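You operate a simulated robot arm through the tools that you are given. There is no shell and no other tool.

You run a simulated robot arm. Do the job below in one go: nothing can be reset, and whatever is moved stays where it is left.

JOB
Set LENGTH 30 and STOP B, grip the strip, wind the loop to LOW, then feed it to the stop.
Fine: STOP is the white slider; grip by the blue lever, feed by the green one. The other controls stay.

The check looks at the end state, three seconds after you hand in, the way a careful person would. Anything else that was tipped, shoved, dropped, spilled or broken makes it a failure.

ROBOT AND FRAMES
A 6-joint arm with a two-finger gripper, fixed in place. Base frame: the origin is at the foot of the arm, x ahead of it, y to its left, z up. Units: mm, degrees, N and s.
Its first joint turns from -166.0 to 166.0 degrees. Payload 2.45 kg.
Tool frame: the origin (TCP) lies between the finger pads and is the grasp point; the fingertips stand 20 mm ahead of it; z points along the fingers, y is the line along which they close. Largest opening 140 mm; the body of the gripper starts 168 mm behind the TCP.
Orientation is that of the tool frame in the base frame, as a unit quaternion [w, x, y, z]. With the fingers straight down and closing along the base's y, the tool's x points along the base's -x, its y along +y and its z along -z.

CONTROLS
- The arm moves only by the tool apply_moves. Its argument "steps" is a list of rows, each an object of numbers (a shift or turn left out is 0, a gripper value left out holds the last): "x", "y", "z": the shift along the base's x, y, z in mm; "rx", "ry", "rz": the turn, a rotation vector about the base's x, y, z in degrees; "jaw": the opening, from 0 (shut) to 1 (fully open). In form: [{"x": .., "y": .., "z": .., "rx": .., "ry": .., "rz": .., "jaw": ..}, ...]. A call has 1 to 20 rows; each row is the pose to reach, as a shift and turn from the pose commanded when the call began. Rows are played at 5 a second. More than 50 mm and 8.6 degrees between two rows, or a gripper value outside its range, and nothing of the call is played. A pose out of reach is approached as far as the arm can. The call stops where the force on the tool passes 90 N (or 10 N more than at its start, if that is more) or the arm is blocked; 0.2 s more then pass. The fingers move at their own pace (about 45 mm/s each) and stop on an object; they squeeze with about 41 N. The grip force told is the motor's: it shows also when the fingers shut on nothing. Time passes only in rows, and 0.2 s behind the last, so rows that repeat a pose let the fingers close. The reply holds the time, the measured pose of the TCP, the force on the tool along the base axes, the opening and the grip force, in the units named above and with some noise, with the torque about the TCP (base axes, N m) and any sound that the robot's microphone picked up.
- Cameras (640 x 400 px; columns grow to the right, rows downward): "scene" is fixed at [50, 499.6, 1684.2]; the picture's right is [-0.05, -1.00, 0.00], its down [-0.44, 0.02, -0.90] and it looks along [0.90, -0.04, -0.44] (base axes); focal length 341 px, centre (320, 200). "wrist" rides on the gripper at [78, 11, -209] in the tool frame; the picture's right is [-0.14, 0.99, 0.00], its down [-0.92, -0.13, -0.37] and it looks along [-0.37, -0.05, 0.93] (tool axes); focal length 280 px, centre (320, 200). There is no depth. A picture from a camera that has moved, and an enlarged one, comes with that camera's place and axes in the base frame and with its lens.
- camera(camera): a new picture of that camera. The clock stands still meanwhile.
- close_up(camera, box): a new picture of the part [left, top, right, bottom] of that camera's present view, enlarged. The clock stands still meanwhile.
- close_job(): hands the job in; it is judged then, once.

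Nothing tells you positions but the pictures and the camera data. Unless the task says otherwise, let go and move clear before handing in.

The tools are called after "Request:" by a JSON object that holds its "name" and its "arguments". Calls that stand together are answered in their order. apply_moves: Moves the arm, as the interface text tells. Its arguments: {"type":"object","properties":{"steps":{"type":"array","items":{"type":"object","properties":{"x":{"type":"number"},"y":{"type":"number"},"z":{"type":"number"},"rx":{"type":"number"},"ry":{"type":"number"},"rz":{"type":"number"},"jaw":{"type":"number"}}}}},"required":["steps"]} The other tools are called the same way: camera (camera) takes a picture; close_up (camera, box) takes an enlarged picture of a part of a camera's view; close_job () hands the job in.

At the start:

```text
clock: 0.0
tool_pos: [532.1, 193.7, 1463.7]
tcp_rot: [0.0, 0.0, 1.0, 0.0]
ft_force: [-0.3, 0.3, 0.0]
wrist_torque: [-0.01, -0.01, 0.02]
width: 139.9
gripper_force: 0.0
```

scene: 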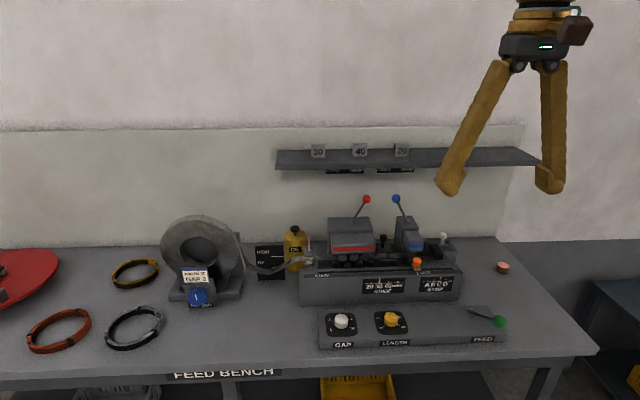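
wrist: 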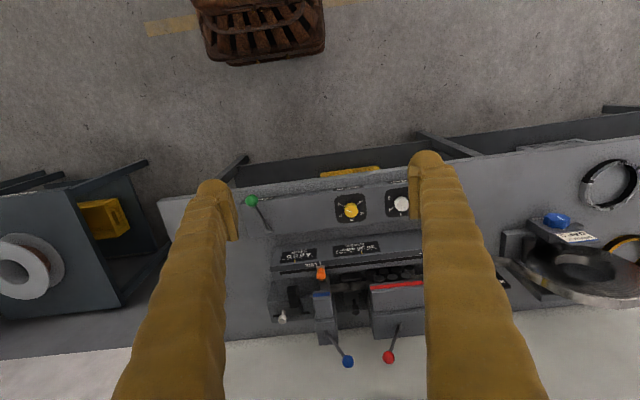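

I see a feed bench with a machine: knobs GAP and LENGTH, a FEED green lever, blue and red levers, orange slider/white slider, and a coil to the left with a knob. I'll look closer before moving.

Request:
{"name": "close_up", "arguments": {"camera": "scene", "box": [290, 180, 530, 350]}}

Request:
{"name": "close_up", "arguments": {"camera": "scene", "box": [140, 200, 320, 320]}}

Request:
{"name": "close_up", "arguments": {"camera": "scene", "box": [350, 220, 480, 310]}}

Request:
{"name": "close_up", "arguments": {"camera": "scene", "box": [310, 300, 430, 360]}}

Request:
{"name": "close_up", "arguments": {"camera": "wrist", "box": [230, 180, 430, 380]}}

Request:
{"name": "close_up", "arguments": {"camera": "scene", "box": [270, 130, 560, 190]}}

```text
2.35 times, centred on (410, 265) of scene
camera zoom: at [50.0, 499.6, 1684.2], right [-0.05, -1.0, 0.0], down [-0.44, 0.02, -0.9], along [0.9, -0.04, -0.44], focal length 803 px, centre (108, 47)
```

zoom: 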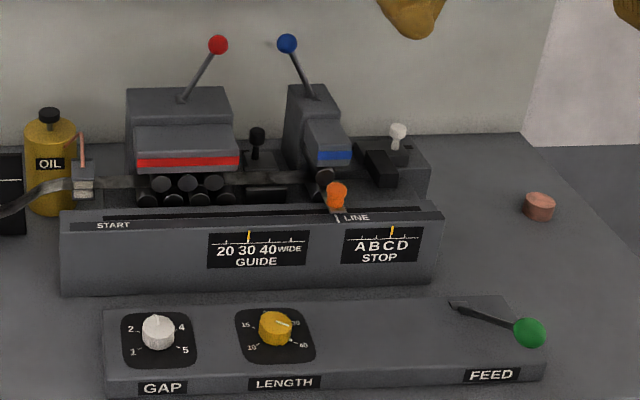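

```text
3.33 times, centred on (230, 260) of scene
camera zoom: at [50.0, 499.6, 1684.2], right [-0.05, -1.0, 0.0], down [-0.44, 0.02, -0.9], along [0.9, -0.04, -0.44], focal length 1137 px, centre (620, 0)
```

zoom: 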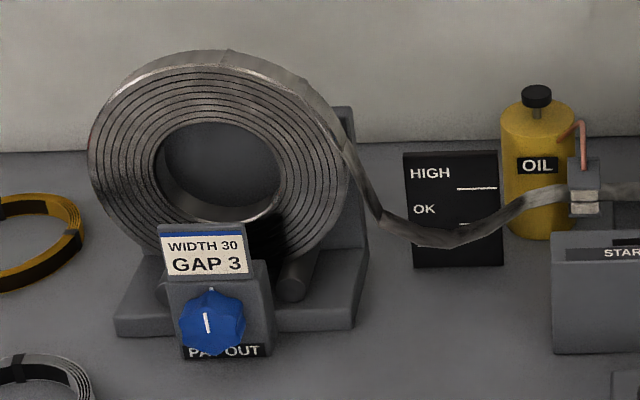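

```text
4.44 times, centred on (415, 265) of scene
camera zoom: at [50.0, 499.6, 1684.2], right [-0.05, -1.0, 0.0], down [-0.44, 0.02, -0.9], along [0.9, -0.04, -0.44], focal length 1516 px, centre (-102, -89)
```

zoom: 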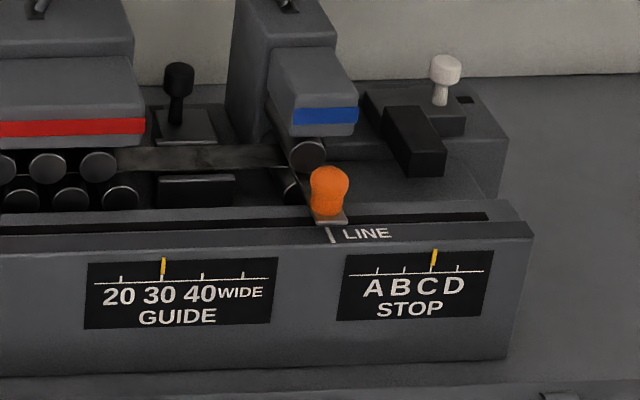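

```text
5.33 times, centred on (370, 330) of scene
camera zoom: at [50.0, 499.6, 1684.2], right [-0.05, -1.0, 0.0], down [-0.44, 0.02, -0.9], along [0.9, -0.04, -0.44], focal length 1819 px, centre (53, -493)
```

zoom: 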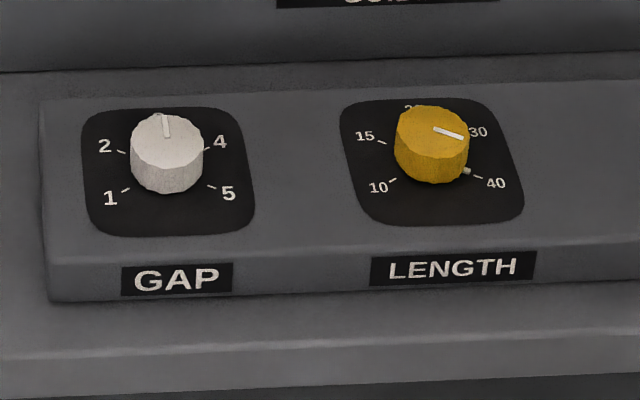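

```text
2.00 times, centred on (330, 280) of wrist
camera zoom: at [452.9, 203.4, 1672.4], right [0.14, 0.99, 0.0], down [0.92, -0.13, 0.37], along [0.37, -0.05, -0.93], focal length 561 px, centre (300, 40)
```

zoom: 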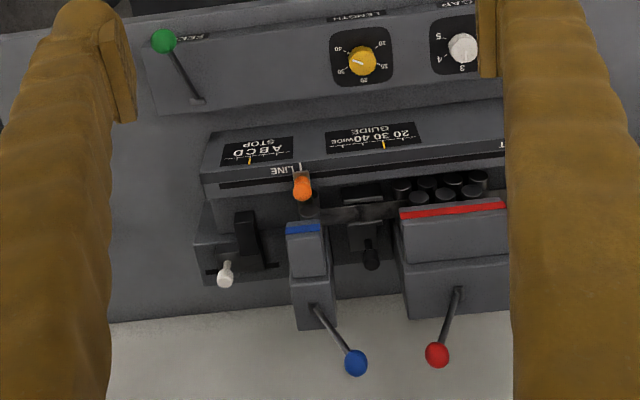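

```text
2.21 times, centred on (415, 160) of scene
camera zoom: at [50.0, 499.6, 1684.2], right [-0.05, -1.0, 0.0], down [-0.44, 0.02, -0.9], along [0.9, -0.04, -0.44], focal length 753 px, centre (110, 288)
```

zoom: 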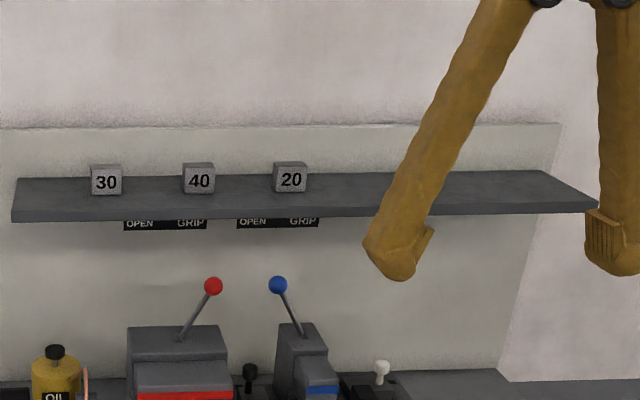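

The console has LENGTH (yellow, reading near 30–40), STOP pointer at C, blue lever leaning to OPEN, red lever at GRIP. I'll move the wrist camera closer over the bench to read these exactly.

Request:
{"name": "apply_moves", "arguments": {"steps": [{"x": 25, "y": -12, "z": -40, "jaw": 1}, {"x": 50, "y": -24, "z": -80}, {"x": 75, "y": -36, "z": -120}, {"x": 100, "y": -44, "z": -160}, {"x": 110, "y": -44, "z": -200}]}}

Request:
{"name": "camera", "arguments": {"camera": "wrist"}}

Request:
{"name": "camera", "arguments": {"camera": "scene"}}

```text
clock: 1.2
tool_pos: [641.8, 148.5, 1263.9]
tcp_rot: [0.0, 0.0, 1.0, 0.0]
ft_force: [0.1, 0.2, 0.3]
wrist_torque: [-0.02, -0.03, -0.02]
width: 140.1
gripper_force: 0.0
```

```text
taken
camera wrist: at [562.6, 159.4, 1472.0], right [0.14, 0.99, 0.0], down [0.92, -0.13, 0.37], along [0.37, -0.05, -0.93], focal length 280 px, centre (320, 200)
```

wrist: 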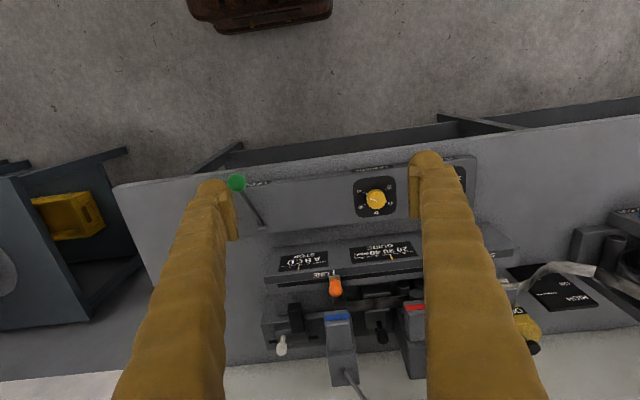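

```text
taken
```

scene: 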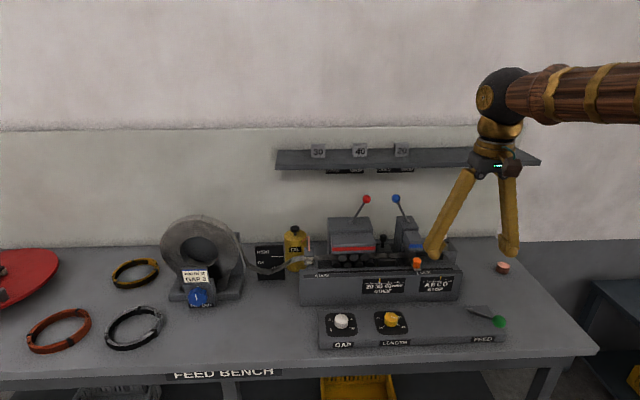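

Request:
{"name": "close_up", "arguments": {"camera": "wrist", "box": [340, 165, 420, 225]}}

Request:
{"name": "close_up", "arguments": {"camera": "wrist", "box": [220, 160, 430, 290]}}

Request:
{"name": "close_up", "arguments": {"camera": "wrist", "box": [255, 270, 435, 390]}}

Request:
{"name": "close_up", "arguments": {"camera": "wrist", "box": [490, 200, 640, 360]}}

```text
6.67 times, centred on (380, 195) of wrist
camera zoom: at [562.6, 159.4, 1472.0], right [0.14, 0.99, 0.0], down [0.92, -0.13, 0.37], along [0.37, -0.05, -0.93], focal length 1869 px, centre (-80, 233)
```

zoom: 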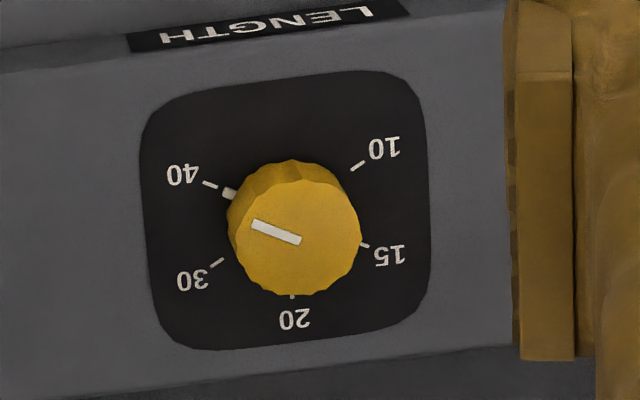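

```text
3.05 times, centred on (325, 225) of wrist
camera zoom: at [562.6, 159.4, 1472.0], right [0.14, 0.99, 0.0], down [0.92, -0.13, 0.37], along [0.37, -0.05, -0.93], focal length 854 px, centre (305, 124)
```

zoom: 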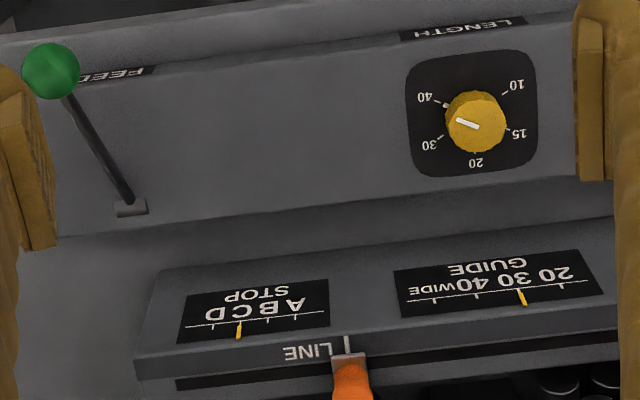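

```text
3.33 times, centred on (345, 330) of wrist
camera zoom: at [562.6, 159.4, 1472.0], right [0.14, 0.99, 0.0], down [0.92, -0.13, 0.37], along [0.37, -0.05, -0.93], focal length 935 px, centre (237, -233)
```

zoom: 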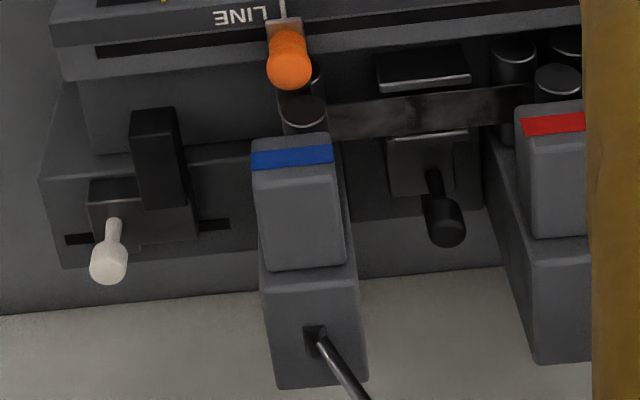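

```text
2.50 times, centred on (565, 280) of wrist
camera zoom: at [562.6, 159.4, 1472.0], right [0.14, 0.99, 0.0], down [0.92, -0.13, 0.37], along [0.37, -0.05, -0.93], focal length 701 px, centre (-292, 0)
```

zoom: 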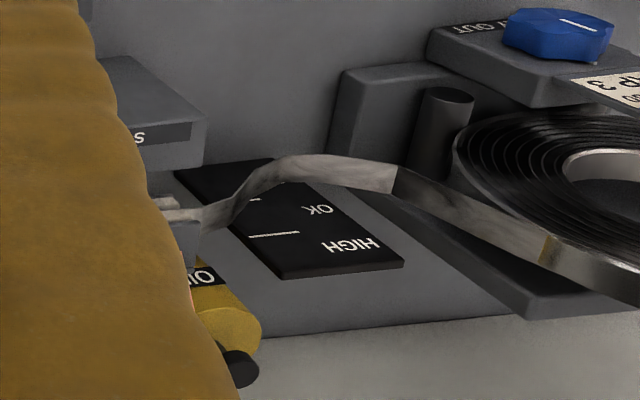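

LENGTH currently points at 40 (needs +60° about z to reach 30) and I put its knob at about (797, 247, 920). I'll hover above it to refine its position.

Request:
{"name": "apply_moves", "arguments": {"steps": [{"x": 40, "y": 25, "z": -40, "jaw": 1}, {"x": 75, "y": 50, "z": -80}, {"x": 100, "y": 75, "z": -115}, {"x": 125, "y": 90, "z": -150}, {"x": 145, "y": 98, "z": -190}, {"x": 155, "y": 98, "z": -220}]}}

Request:
{"name": "camera", "arguments": {"camera": "wrist"}}

Request:
{"name": "camera", "arguments": {"camera": "scene"}}

Request:
{"name": "close_up", "arguments": {"camera": "scene", "box": [330, 220, 470, 350]}}

```text
refused: row 1 steps farther than a row can; nothing moved
```

```text
taken
camera wrist: at [562.6, 159.4, 1472.0], right [0.14, 0.99, 0.0], down [0.92, -0.13, 0.37], along [0.37, -0.05, -0.93], focal length 280 px, centre (320, 200)
```

wrist: 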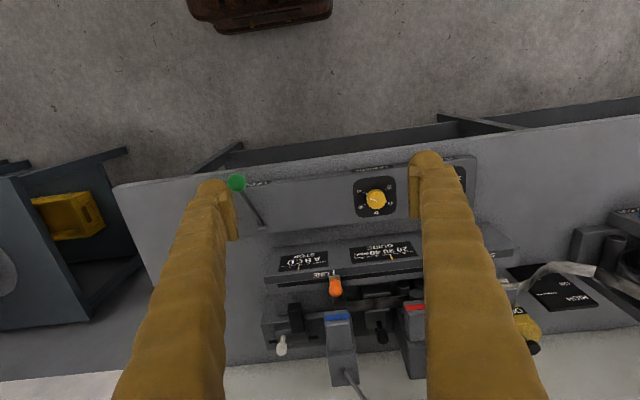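

```text
taken
```

scene: 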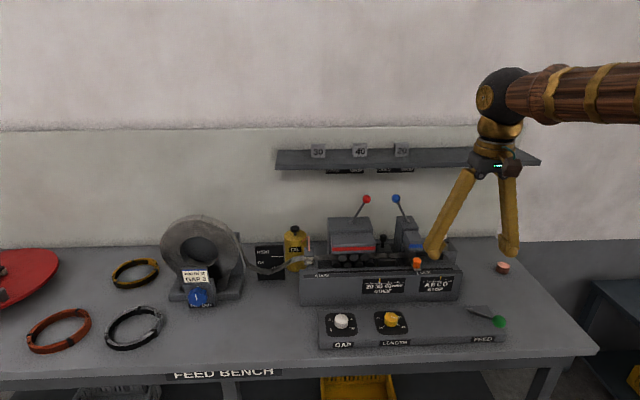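

```text
3.08 times, centred on (400, 285) of scene
camera zoom: at [50.0, 499.6, 1684.2], right [-0.05, -1.0, 0.0], down [-0.44, 0.02, -0.9], along [0.9, -0.04, -0.44], focal length 1050 px, centre (74, -62)
```

zoom: 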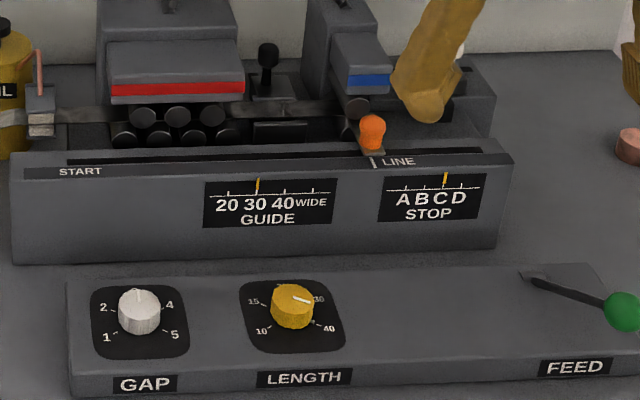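

The call was refused for too large a row, so I repeat it in smaller steps to hover above the LENGTH knob.

Request:
{"name": "apply_moves", "arguments": {"steps": [{"x": 25, "y": 16, "z": -28, "jaw": 1}, {"x": 50, "y": 32, "z": -56}, {"x": 75, "y": 48, "z": -84}, {"x": 100, "y": 64, "z": -112}, {"x": 125, "y": 80, "z": -140}, {"x": 145, "y": 94, "z": -170}, {"x": 155, "y": 98, "z": -215}]}}

Request:
{"name": "camera", "arguments": {"camera": "wrist"}}

Request:
{"name": "camera", "arguments": {"camera": "scene"}}

Request:
{"name": "close_up", "arguments": {"camera": "scene", "box": [330, 220, 470, 350]}}

```text
clock: 2.8
tool_pos: [798.3, 245.8, 1048.0]
tcp_rot: [0.0, 0.001, 1.0, 0.001]
ft_force: [0.7, -0.2, 0.0]
wrist_torque: [0.03, -0.03, -0.01]
width: 139.9
gripper_force: 0.0
```

```text
taken
camera wrist: at [718.2, 257.2, 1257.1], right [0.14, 0.99, 0.0], down [0.92, -0.13, 0.37], along [0.37, -0.05, -0.93], focal length 280 px, centre (320, 200)
```

wrist: 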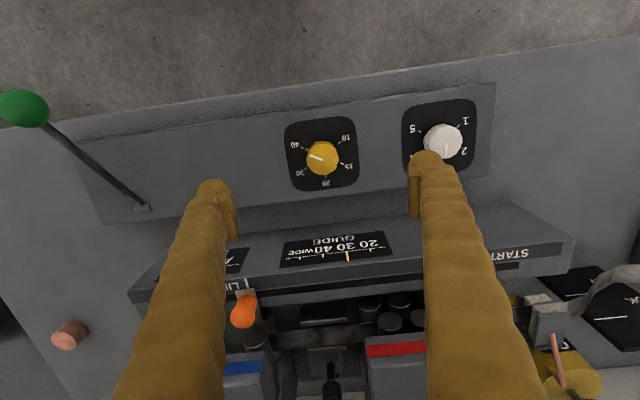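

```text
taken
```

scene: 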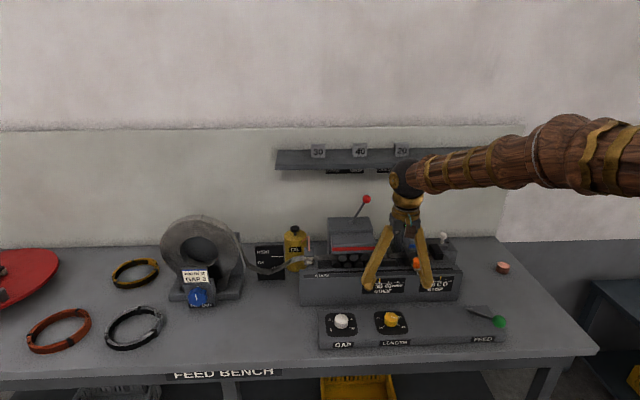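

```text
3.08 times, centred on (400, 285) of scene
camera zoom: at [50.0, 499.6, 1684.2], right [-0.05, -1.0, 0.0], down [-0.44, 0.02, -0.9], along [0.9, -0.04, -0.44], focal length 1050 px, centre (74, -62)
```

zoom: 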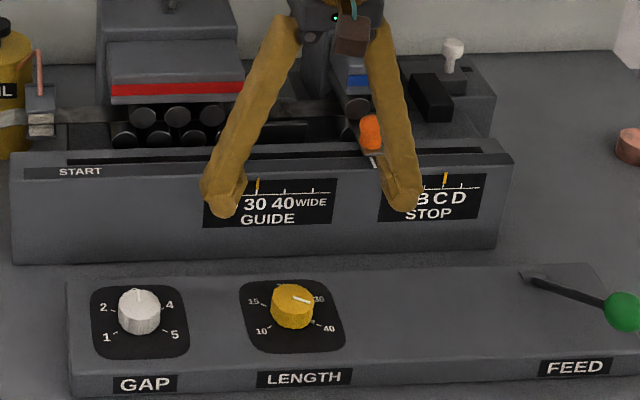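

Request:
{"name": "close_up", "arguments": {"camera": "wrist", "box": [280, 110, 370, 200]}}

```text
4.44 times, centred on (325, 155) of wrist
camera zoom: at [718.2, 257.2, 1257.1], right [0.14, 0.99, 0.0], down [0.92, -0.13, 0.37], along [0.37, -0.05, -0.93], focal length 1246 px, centre (298, 400)
```

zoom: 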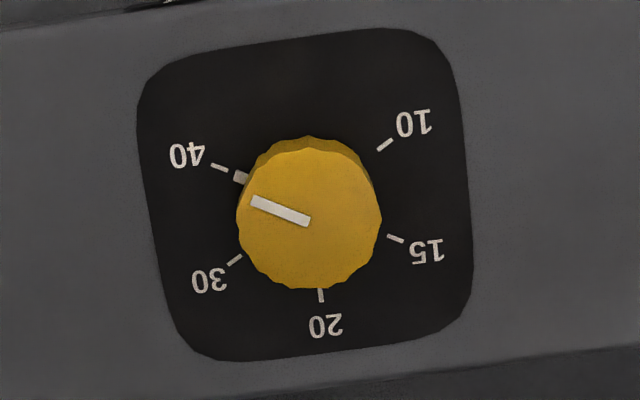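

The knob centre is about (798.5, 248.5), panel about z 905. I'll descend with the jaw open, then close on the knob.

Request:
{"name": "apply_moves", "arguments": {"steps": [{"x": 1.5, "y": 1.5, "z": -40, "jaw": 0.8}, {"x": 1.5, "y": 1.5, "z": -75, "jaw": 0.6}, {"x": 1.5, "y": 1.5, "z": -100}, {"x": 1.5, "y": 1.5, "z": -112}, {"x": 1.5, "y": 1.5, "z": -116}]}}

Request:
{"name": "camera", "arguments": {"camera": "wrist"}}

Request:
{"name": "close_up", "arguments": {"camera": "scene", "box": [340, 260, 440, 350]}}

```text
clock: 4.0
tool_pos: [798.9, 248.9, 933.2]
tcp_rot: [0.0, 0.001, 1.0, 0.0]
ft_force: [0.7, -0.5, -0.3]
wrist_torque: [0.0, -0.01, -0.01]
width: 84.2
gripper_force: 0.1
```

```text
taken
camera wrist: at [719.6, 258.8, 1141.6], right [0.14, 0.99, 0.0], down [0.92, -0.13, 0.37], along [0.37, -0.05, -0.93], focal length 280 px, centre (320, 200)
```

wrist: 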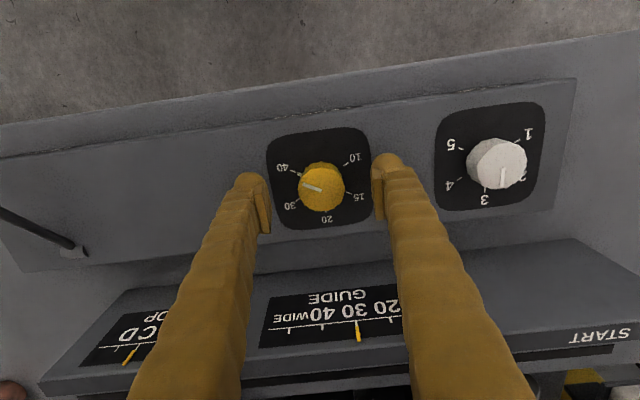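

```text
4.44 times, centred on (390, 305) of scene
camera zoom: at [50.0, 499.6, 1684.2], right [-0.05, -1.0, 0.0], down [-0.44, 0.02, -0.9], along [0.9, -0.04, -0.44], focal length 1516 px, centre (9, -267)
```

zoom: 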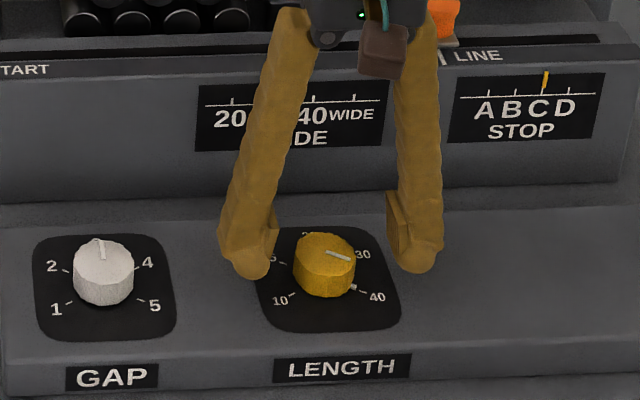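

Fingers straddle the knob well. Closing.

Request:
{"name": "apply_moves", "arguments": {"steps": [{"z": -2, "jaw": 0.4}, {"z": -2, "jaw": 0.3}, {"z": -2, "jaw": 0.2}, {"z": -2, "jaw": 0.15}, {"z": -2, "jaw": 0.15}]}}

Request:
{"name": "close_up", "arguments": {"camera": "wrist", "box": [250, 110, 390, 240]}}

```text
clock: 5.2
tool_pos: [800.9, 250.2, 937.4]
tcp_rot: [0.005, 0.0, 1.0, 0.002]
ft_force: [-2.0, -0.2, 24.9]
wrist_torque: [-0.06, 0.26, -0.02]
width: 6.0
gripper_force: 13.5
stopped in row 5: the force on the tool passed its limit at 99 N (the readings are from after the stop); the commanded pose is now the measured one
```

```text
3.08 times, centred on (320, 175) of wrist
camera zoom: at [720.1, 259.1, 1146.3], right [0.14, 0.99, 0.0], down [0.92, -0.13, 0.38], along [0.37, -0.05, -0.93], focal length 863 px, centre (320, 277)
```

zoom: 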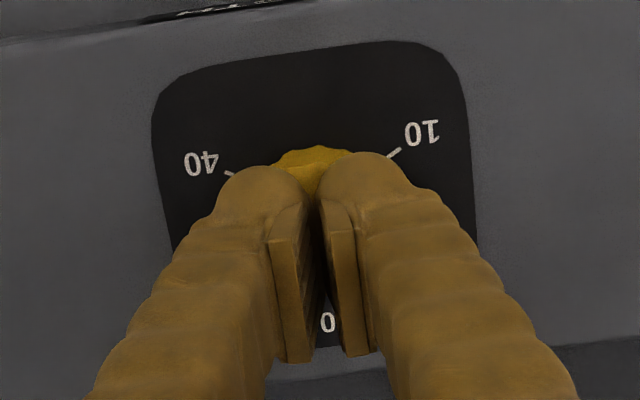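

The fingers rode over the top of the knob, so the knob is lower than I thought (top about z 917). I'll lift, open and check nothing changed.

Request:
{"name": "apply_moves", "arguments": {"steps": [{"z": 10, "jaw": 0.15}, {"z": 40, "jaw": 0.3}, {"z": 60, "jaw": 0.6}, {"z": 60, "jaw": 0.6}, {"z": 60, "jaw": 0.6}]}}

Request:
{"name": "close_up", "arguments": {"camera": "wrist", "box": [250, 110, 390, 240]}}

Request:
{"name": "close_up", "arguments": {"camera": "scene", "box": [340, 260, 440, 350]}}

```text
clock: 6.4
tool_pos: [799.8, 249.4, 996.2]
tcp_rot: [0.003, 0.0, 1.0, 0.001]
ft_force: [0.0, 0.8, -0.8]
wrist_torque: [0.02, -0.01, 0.02]
width: 84.1
gripper_force: 0.0
```

```text
3.08 times, centred on (320, 175) of wrist
camera zoom: at [720.2, 259.0, 1204.9], right [0.14, 0.99, 0.0], down [0.92, -0.13, 0.38], along [0.37, -0.05, -0.93], focal length 863 px, centre (320, 277)
```

zoom: 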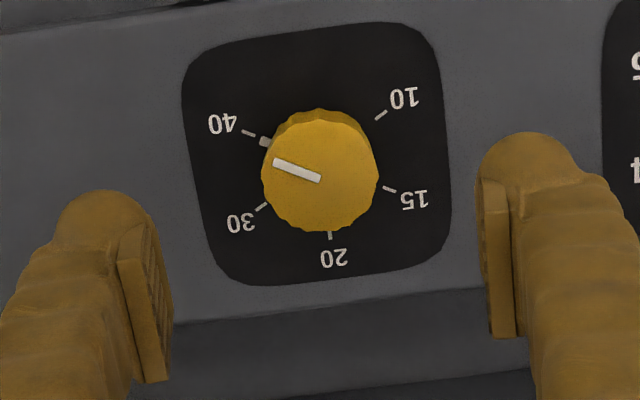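

```text
4.44 times, centred on (390, 305) of scene
camera zoom: at [50.0, 499.6, 1684.2], right [-0.05, -1.0, 0.0], down [-0.44, 0.02, -0.9], along [0.9, -0.04, -0.44], focal length 1516 px, centre (9, -267)
```

zoom: 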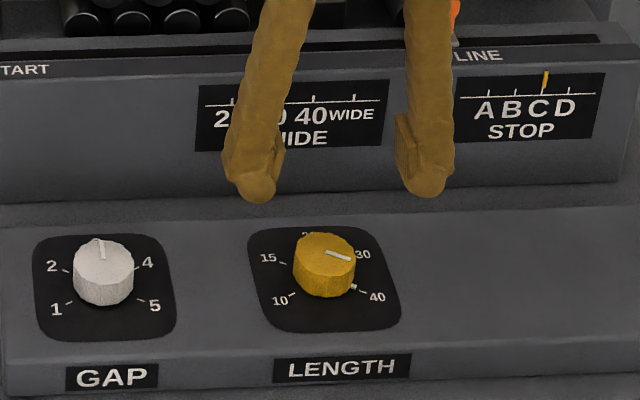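

LENGTH still at 40 and undisturbed. I'll descend deeper (tips just above the panel at ~z 902) and grip again.

Request:
{"name": "apply_moves", "arguments": {"steps": [{"x": -0.5, "y": -0.5, "z": -35, "jaw": 0.5}, {"x": -0.5, "y": -0.5, "z": -60}, {"x": -0.5, "y": -0.5, "z": -70}, {"x": -0.5, "y": -0.5, "z": -75}]}}

Request:
{"name": "close_up", "arguments": {"camera": "scene", "box": [340, 260, 440, 350]}}

```text
clock: 7.4
tool_pos: [799.5, 249.1, 921.3]
tcp_rot: [0.003, 0.0, 1.0, 0.001]
ft_force: [-0.3, -0.1, -0.4]
wrist_torque: [0.0, 0.01, 0.04]
width: 69.9
gripper_force: 0.1
```

```text
4.44 times, centred on (390, 305) of scene
camera zoom: at [50.0, 499.6, 1684.2], right [-0.05, -1.0, 0.0], down [-0.44, 0.02, -0.9], along [0.9, -0.04, -0.44], focal length 1516 px, centre (9, -267)
```

zoom: 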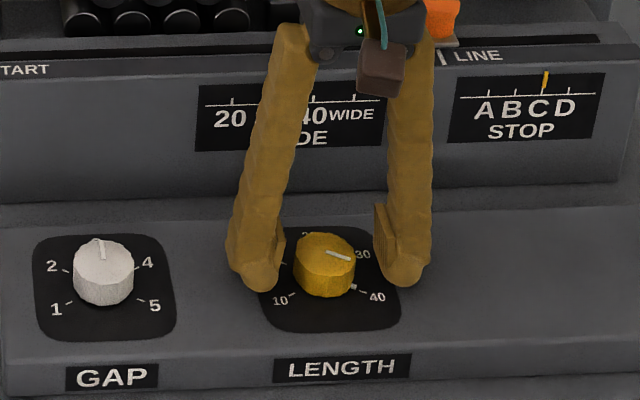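

Request:
{"name": "apply_moves", "arguments": {"steps": [{"jaw": 0.35}, {"jaw": 0.25}, {"jaw": 0.2}, {"jaw": 0.2}]}}

Request:
{"name": "close_up", "arguments": {"camera": "wrist", "box": [250, 110, 390, 240]}}

```text
clock: 8.4
tool_pos: [800.3, 249.6, 921.9]
tcp_rot: [0.004, -0.001, 1.0, 0.002]
ft_force: [-1.8, 18.8, -2.0]
wrist_torque: [0.16, 0.05, 0.01]
width: 38.7
gripper_force: 39.4
```

```text
3.08 times, centred on (320, 175) of wrist
camera zoom: at [719.4, 259.1, 1129.5], right [0.14, 0.99, 0.0], down [0.92, -0.13, 0.38], along [0.37, -0.05, -0.93], focal length 863 px, centre (320, 277)
```

zoom: 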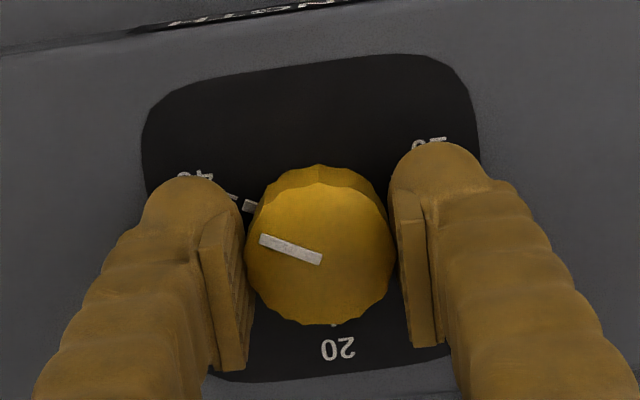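

Gripped at 38.7 mm. Now rotating +60° about z (40 → 30), starting with a partial turn to confirm.

Request:
{"name": "apply_moves", "arguments": {"steps": [{"y": 0.7, "rz": 5}, {"y": 0.7, "rz": 10}, {"y": 0.7, "rz": 15}, {"y": 0.7, "rz": 20}, {"y": 0.7, "rz": 25}, {"y": 0.7, "rz": 30}]}}

Request:
{"name": "close_up", "arguments": {"camera": "wrist", "box": [250, 110, 390, 240]}}

Request:
{"name": "close_up", "arguments": {"camera": "scene", "box": [340, 260, 440, 350]}}

```text
clock: 9.8
tool_pos: [799.7, 249.1, 922.3]
tcp_rot: [0.004, -0.259, 0.966, 0.003]
ft_force: [2.4, -0.1, 0.9]
wrist_torque: [0.07, -0.15, -0.02]
width: 38.1
gripper_force: 45.2
```

```text
3.08 times, centred on (320, 175) of wrist
camera zoom: at [725.0, 217.9, 1129.5], right [-0.38, 0.93, 0.0], down [0.86, 0.35, 0.38], along [0.35, 0.14, -0.93], focal length 863 px, centre (320, 277)
```

zoom: 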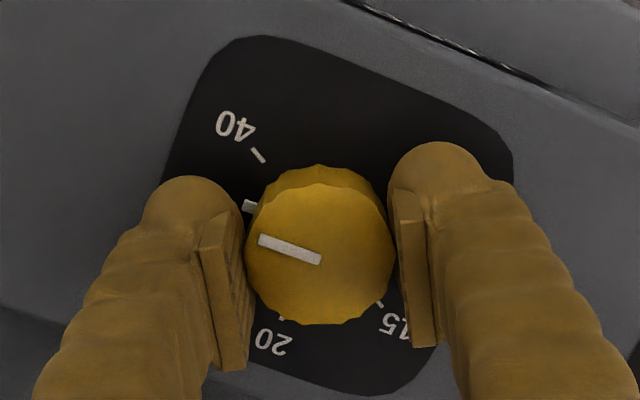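

```text
4.44 times, centred on (390, 305) of scene
camera zoom: at [50.0, 499.6, 1684.2], right [-0.05, -1.0, 0.0], down [-0.44, 0.02, -0.9], along [0.9, -0.04, -0.44], focal length 1516 px, centre (9, -267)
```

zoom: 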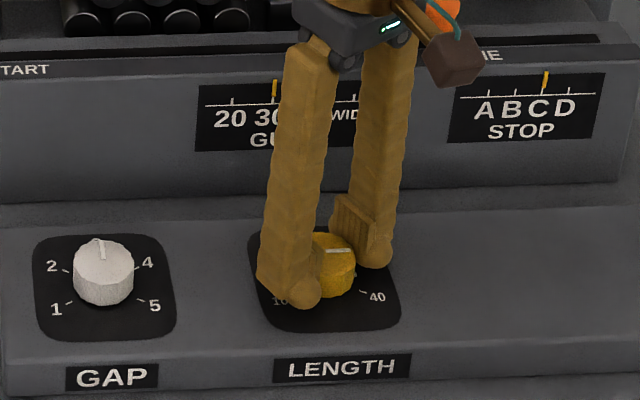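

The knob follows the gripper. Completing the remaining 30°.

Request:
{"name": "apply_moves", "arguments": {"steps": [{"rz": 5}, {"rz": 10}, {"rz": 15}, {"rz": 20}, {"rz": 25}, {"rz": 30}, {"rz": 30}]}}

Request:
{"name": "close_up", "arguments": {"camera": "wrist", "box": [250, 110, 390, 240]}}

```text
clock: 11.4
tool_pos: [799.6, 250.2, 921.3]
tcp_rot: [0.004, -0.5, 0.866, 0.003]
ft_force: [1.8, -14.1, 6.7]
wrist_torque: [-0.18, -0.02, 0.0]
width: 38.2
gripper_force: 44.9
```

```text
3.08 times, centred on (320, 175) of wrist
camera zoom: at [750.5, 185.0, 1129.5], right [-0.79, 0.61, 0.0], down [0.57, 0.73, 0.38], along [0.23, 0.3, -0.93], focal length 863 px, centre (320, 277)
```

zoom: 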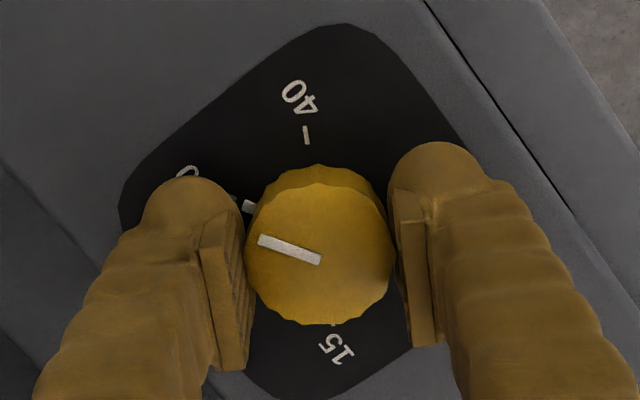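

The pointer appears at 30. Releasing, lifting and verifying.

Request:
{"name": "apply_moves", "arguments": {"steps": [{"jaw": 0.4}, {"jaw": 0.6}, {"jaw": 0.6}, {"z": 40}, {"z": 80}, {"z": 120}]}}

Request:
{"name": "close_up", "arguments": {"camera": "wrist", "box": [250, 80, 390, 220]}}

Request:
{"name": "camera", "arguments": {"camera": "wrist"}}

Request:
{"name": "close_up", "arguments": {"camera": "scene", "box": [340, 260, 440, 350]}}

```text
clock: 12.8
tool_pos: [800.3, 250.4, 1041.0]
tcp_rot: [0.002, -0.501, 0.866, 0.003]
ft_force: [1.1, 0.6, 0.0]
wrist_torque: [0.01, -0.02, -0.01]
width: 84.2
gripper_force: 0.0
```

```text
2.86 times, centred on (320, 150) of wrist
camera zoom: at [751.1, 185.4, 1249.6], right [-0.79, 0.61, 0.0], down [0.57, 0.73, 0.37], along [0.23, 0.3, -0.93], focal length 801 px, centre (320, 343)
```

zoom: 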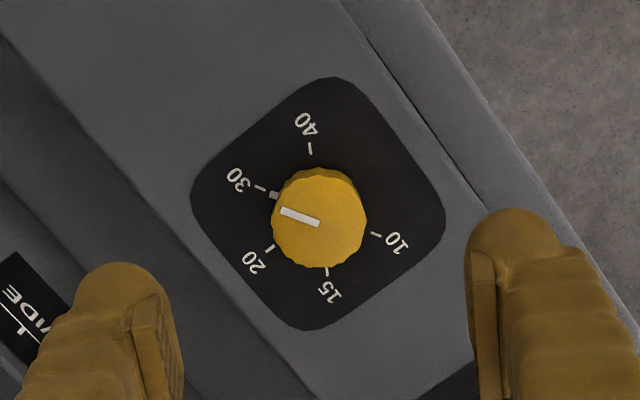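

```text
taken
camera wrist: at [751.1, 185.4, 1249.6], right [-0.79, 0.61, 0.0], down [0.57, 0.73, 0.37], along [0.23, 0.3, -0.93], focal length 280 px, centre (320, 200)
```

wrist: 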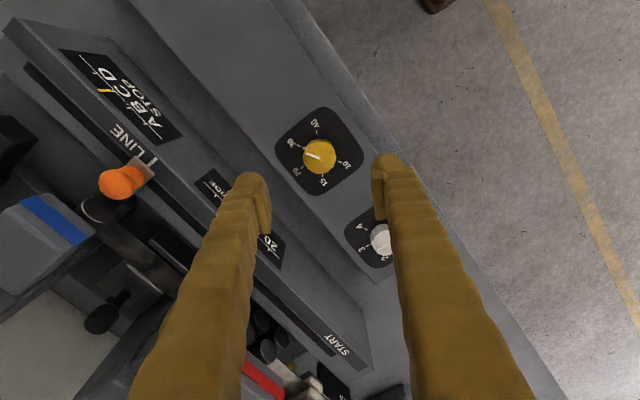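

```text
4.44 times, centred on (390, 305) of scene
camera zoom: at [50.0, 499.6, 1684.2], right [-0.05, -1.0, 0.0], down [-0.44, 0.02, -0.9], along [0.9, -0.04, -0.44], focal length 1516 px, centre (9, -267)
```

zoom: 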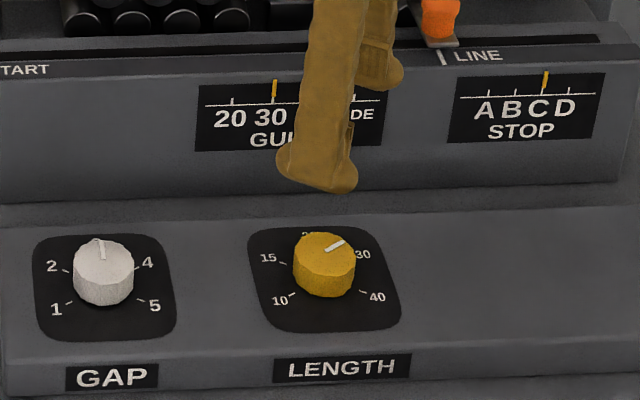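

LENGTH is at 30. Next I rise, unwind the wrist, and look at the white STOP slider and blue lever from nearer.

Request:
{"name": "apply_moves", "arguments": {"steps": [{"x": 8, "y": -22, "z": 33, "rz": -7.5, "jaw": 1}, {"x": 16, "y": -44, "z": 66, "rz": -15}, {"x": 24, "y": -66, "z": 99, "rz": -22.5}, {"x": 32, "y": -88, "z": 132, "rz": -30}, {"x": 40, "y": -110, "z": 165, "rz": -37.5}, {"x": 48, "y": -132, "z": 198, "rz": -45}, {"x": 56, "y": -154, "z": 231, "rz": -52.5}, {"x": 64, "y": -176, "z": 260, "rz": -60}]}}

Request:
{"name": "camera", "arguments": {"camera": "wrist"}}

Request:
{"name": "close_up", "arguments": {"camera": "wrist", "box": [210, 150, 430, 310]}}

```text
clock: 14.6
tool_pos: [862.9, 72.7, 1301.7]
tcp_rot: [0.005, 0.0, 1.0, 0.001]
ft_force: [0.6, -0.5, -1.1]
wrist_torque: [0.01, -0.02, 0.02]
width: 139.8
gripper_force: 0.1
```

```text
taken
camera wrist: at [783.0, 82.2, 1510.1], right [0.14, 0.99, 0.0], down [0.92, -0.13, 0.38], along [0.37, -0.05, -0.93], focal length 280 px, centre (320, 200)
```

wrist: 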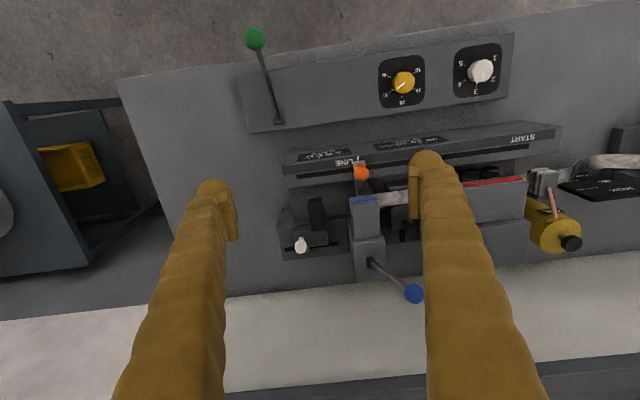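

```text
2.50 times, centred on (320, 230) of wrist
camera zoom: at [783.0, 82.2, 1510.1], right [0.14, 0.99, 0.0], down [0.92, -0.13, 0.38], along [0.37, -0.05, -0.93], focal length 701 px, centre (320, 125)
```

zoom: 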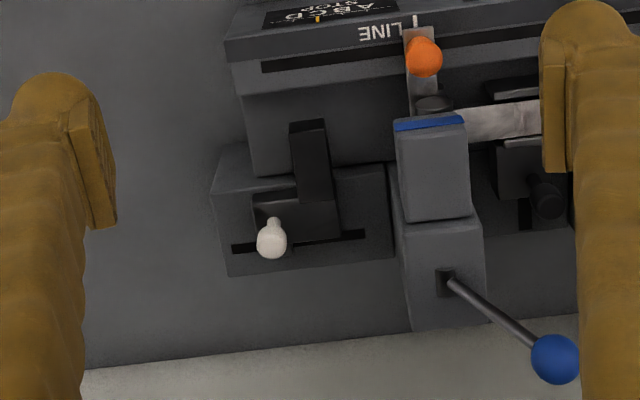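

The white STOP knob is at about (1058, 5, 1042) and the blue ball at about (1072, 180, 1190). I'll approach the white knob with the tool tilted 30° forward, first to a hover, to check reach.

Request:
{"name": "apply_moves", "arguments": {"steps": [{"x": 22, "y": -10, "z": -18, "ry": -5, "jaw": 0.5}, {"x": 46, "y": -20, "z": -36, "ry": -10}, {"x": 70, "y": -30, "z": -60, "ry": -15}, {"x": 95, "y": -40, "z": -86, "ry": -20}, {"x": 120, "y": -50, "z": -112, "ry": -25}, {"x": 145, "y": -60, "z": -138, "ry": -30}, {"x": 165, "y": -68, "z": -165, "ry": -30}]}}

Request:
{"name": "camera", "arguments": {"camera": "wrist"}}

Request:
{"name": "camera", "arguments": {"camera": "scene"}}

```text
clock: 16.2
tool_pos: [1028.8, 4.6, 1136.9]
tcp_rot: [0.263, 0.0, 0.965, 0.001]
ft_force: [-1.0, -0.3, 0.1]
wrist_torque: [0.01, 0.03, -0.03]
width: 69.8
gripper_force: 0.0
```

```text
taken
camera wrist: at [854.5, 15.0, 1277.5], right [0.12, 0.99, 0.07], down [0.61, -0.13, 0.79], along [0.79, -0.05, -0.62], focal length 280 px, centre (320, 200)
```

wrist: 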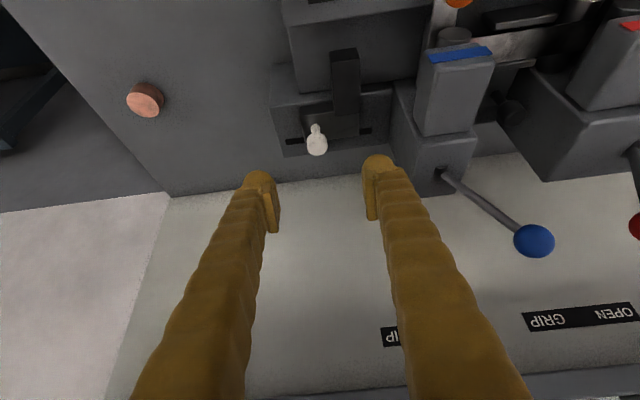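

```text
taken
```

scene: 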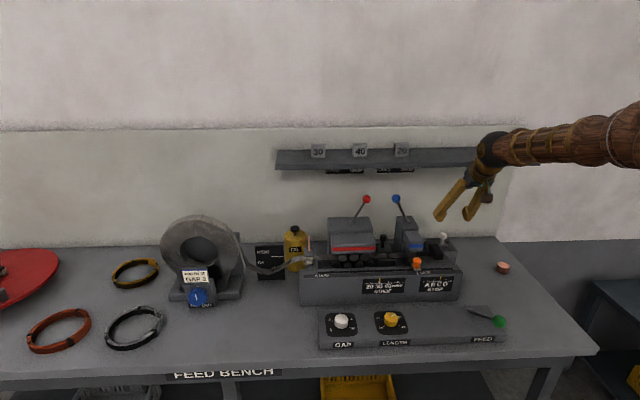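

Request:
{"name": "close_up", "arguments": {"camera": "wrist", "box": [260, 40, 420, 190]}}

Request:
{"name": "close_up", "arguments": {"camera": "scene", "box": [380, 180, 500, 290]}}

```text
2.67 times, centred on (340, 115) of wrist
camera zoom: at [854.5, 15.0, 1277.5], right [0.12, 0.99, 0.07], down [0.61, -0.13, 0.79], along [0.79, -0.05, -0.62], focal length 748 px, centre (267, 427)
```

zoom: 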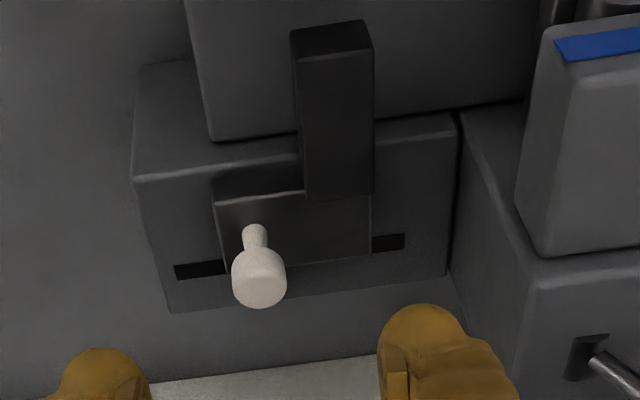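

```text
3.64 times, centred on (440, 235) of scene
camera zoom: at [50.0, 499.6, 1684.2], right [-0.05, -1.0, 0.0], down [-0.44, 0.02, -0.9], along [0.9, -0.04, -0.44], focal length 1240 px, centre (-116, 73)
```

zoom: 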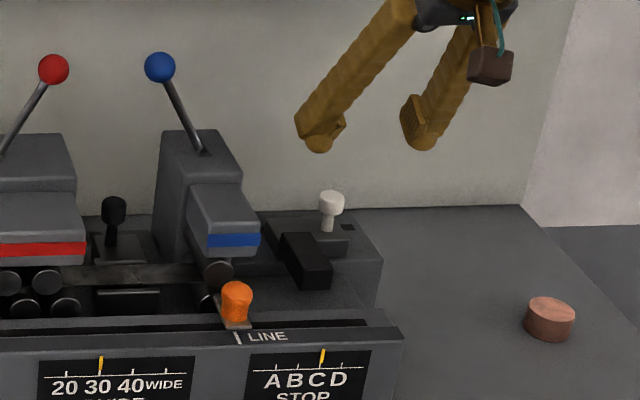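

White cap is at about (1056, 4.7, 1042). I descend with fingers straddling it, then close lightly.

Request:
{"name": "apply_moves", "arguments": {"steps": [{"x": 20, "z": -25, "jaw": 0.38}, {"x": 27, "z": -50}, {"x": 27, "z": -75}, {"x": 27, "z": -86}, {"x": 27, "z": -92}]}}

Request:
{"name": "camera", "arguments": {"camera": "wrist"}}

Request:
{"name": "close_up", "arguments": {"camera": "scene", "box": [380, 180, 500, 290]}}

```text
clock: 17.4
tool_pos: [1055.7, 5.8, 1046.1]
tcp_rot: [0.264, -0.001, 0.965, 0.001]
ft_force: [0.0, 0.7, -0.9]
wrist_torque: [0.0, -0.01, -0.01]
width: 53.4
gripper_force: 0.0
```

```text
taken
camera wrist: at [881.9, 15.3, 1185.0], right [0.12, 0.99, 0.07], down [0.61, -0.13, 0.78], along [0.79, -0.05, -0.62], focal length 280 px, centre (320, 200)
```

wrist: 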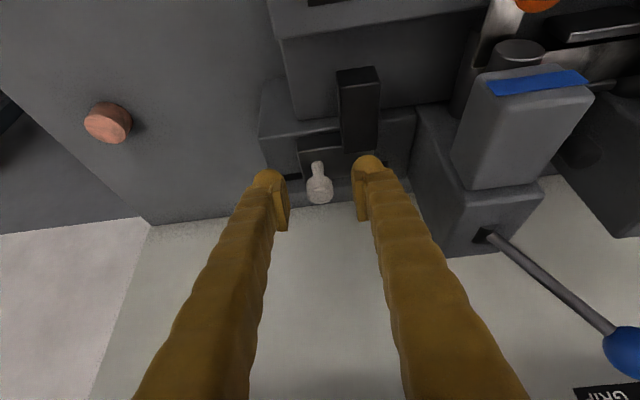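

```text
3.64 times, centred on (440, 235) of scene
camera zoom: at [50.0, 499.6, 1684.2], right [-0.05, -1.0, 0.0], down [-0.44, 0.02, -0.9], along [0.9, -0.04, -0.44], focal length 1240 px, centre (-116, 73)
```

zoom: 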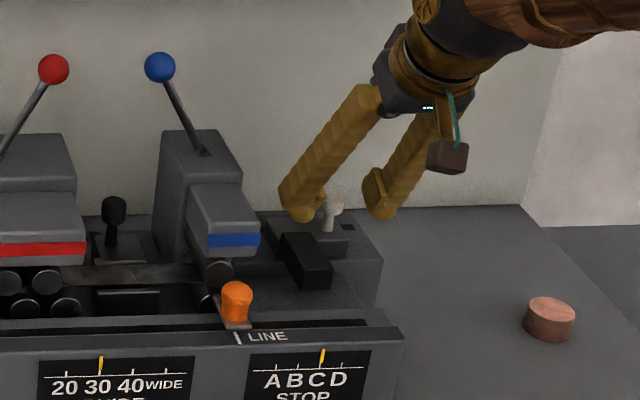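

The cap is centred between the pads. Closing.

Request:
{"name": "apply_moves", "arguments": {"steps": [{"z": -2, "jaw": 0.28}, {"z": -2, "jaw": 0.2}, {"z": -2, "jaw": 0.12}, {"z": -2, "jaw": 0.1}, {"z": -2, "jaw": 0.1}]}}

Request:
{"name": "close_up", "arguments": {"camera": "wrist", "box": [240, 90, 400, 240]}}

Request:
{"name": "close_up", "arguments": {"camera": "scene", "box": [380, 180, 500, 290]}}

```text
clock: 18.6
tool_pos: [1056.4, 5.8, 1042.9]
tcp_rot: [0.262, -0.001, 0.965, 0.002]
ft_force: [0.0, -0.1, -0.6]
wrist_torque: [-0.06, -0.01, 0.01]
width: 14.4
gripper_force: 0.1
```

```text
2.67 times, centred on (320, 165) of wrist
camera zoom: at [882.1, 15.3, 1183.0], right [0.12, 0.99, 0.07], down [0.61, -0.13, 0.78], along [0.79, -0.05, -0.62], focal length 748 px, centre (320, 293)
```

zoom: 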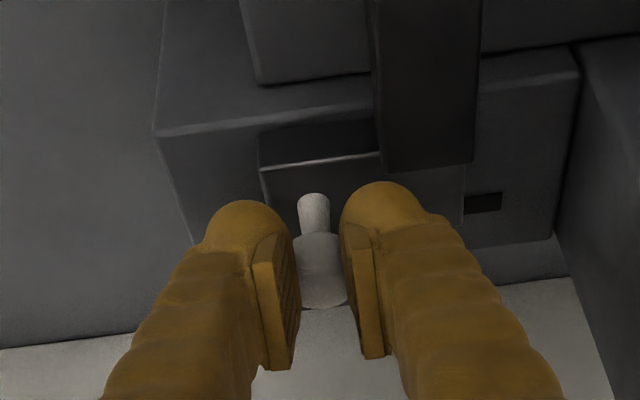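

```text
3.64 times, centred on (440, 235) of scene
camera zoom: at [50.0, 499.6, 1684.2], right [-0.05, -1.0, 0.0], down [-0.44, 0.02, -0.9], along [0.9, -0.04, -0.44], focal length 1240 px, centre (-116, 73)
```

zoom: 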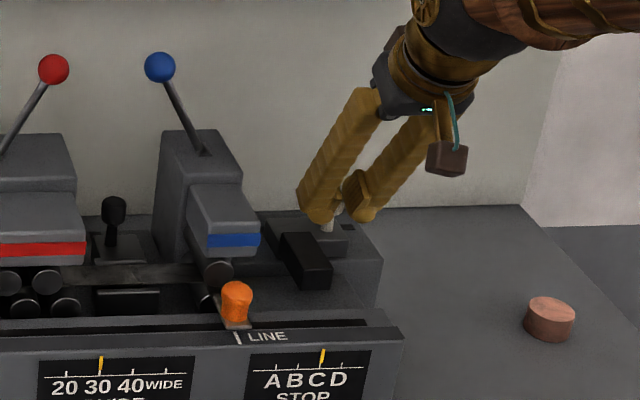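

Request:
{"name": "apply_moves", "arguments": {"steps": [{"jaw": 0.06}, {"jaw": 0.03}, {"jaw": 0.0}]}}

Request:
{"name": "close_up", "arguments": {"camera": "wrist", "box": [240, 90, 400, 240]}}

Request:
{"name": "close_up", "arguments": {"camera": "scene", "box": [380, 180, 500, 290]}}

```text
clock: 19.4
tool_pos: [1056.0, 6.7, 1047.4]
tcp_rot: [0.264, -0.001, 0.964, 0.001]
ft_force: [-23.3, -0.2, 35.1]
wrist_torque: [-0.02, 0.07, 0.0]
width: 6.0
gripper_force: 29.6
```

```text
2.67 times, centred on (320, 165) of wrist
camera zoom: at [881.5, 15.5, 1185.6], right [0.12, 0.99, 0.07], down [0.6, -0.13, 0.79], along [0.79, -0.05, -0.61], focal length 748 px, centre (320, 293)
```

zoom: 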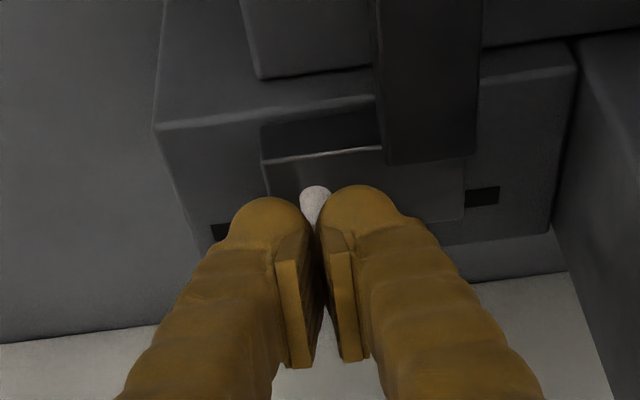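

```text
3.64 times, centred on (440, 235) of scene
camera zoom: at [50.0, 499.6, 1684.2], right [-0.05, -1.0, 0.0], down [-0.44, 0.02, -0.9], along [0.9, -0.04, -0.44], focal length 1240 px, centre (-116, 73)
```

zoom: 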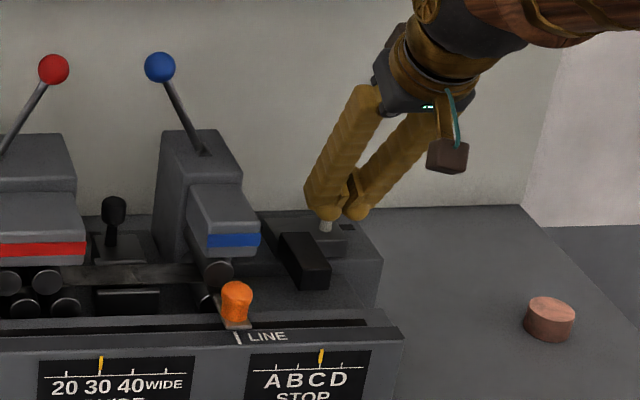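

The fingers closed over the cap top; with the new view I recompute the cap at about (1070, 4, 1025). I'll lift, open, and re-approach lower and farther.

Request:
{"name": "apply_moves", "arguments": {"steps": [{"z": 15, "jaw": 0.0}, {"z": 30, "jaw": 0.2}, {"z": 30, "jaw": 0.3}, {"z": 30, "x": 8, "jaw": 0.3}]}}

Request:
{"name": "close_up", "arguments": {"camera": "wrist", "box": [240, 90, 400, 240]}}

Request:
{"name": "close_up", "arguments": {"camera": "scene", "box": [380, 180, 500, 290]}}

```text
clock: 20.4
tool_pos: [1063.7, 5.7, 1072.4]
tcp_rot: [0.262, 0.0, 0.965, 0.001]
ft_force: [-0.2, 0.1, -0.6]
wrist_torque: [0.01, 0.03, -0.01]
width: 41.9
gripper_force: 0.1
```

```text
2.67 times, centred on (320, 165) of wrist
camera zoom: at [890.3, 15.4, 1212.4], right [0.12, 0.99, 0.07], down [0.61, -0.13, 0.78], along [0.79, -0.05, -0.62], focal length 748 px, centre (320, 293)
```

zoom: 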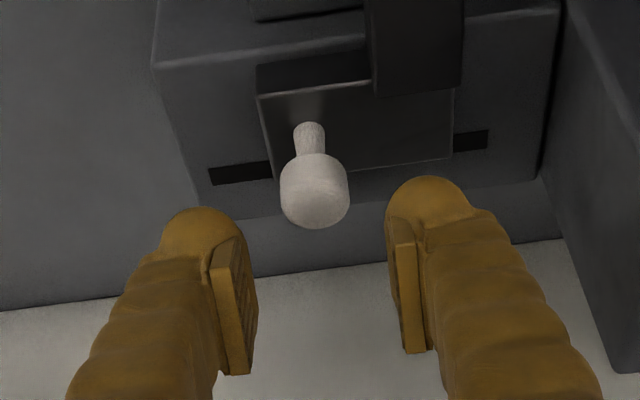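

```text
3.64 times, centred on (440, 235) of scene
camera zoom: at [50.0, 499.6, 1684.2], right [-0.05, -1.0, 0.0], down [-0.44, 0.02, -0.9], along [0.9, -0.04, -0.44], focal length 1240 px, centre (-116, 73)
```

zoom: 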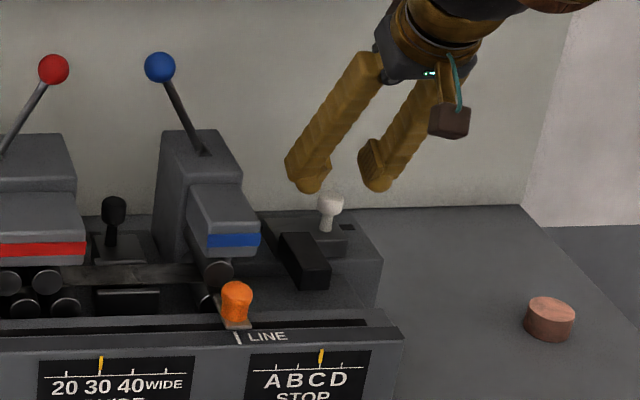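

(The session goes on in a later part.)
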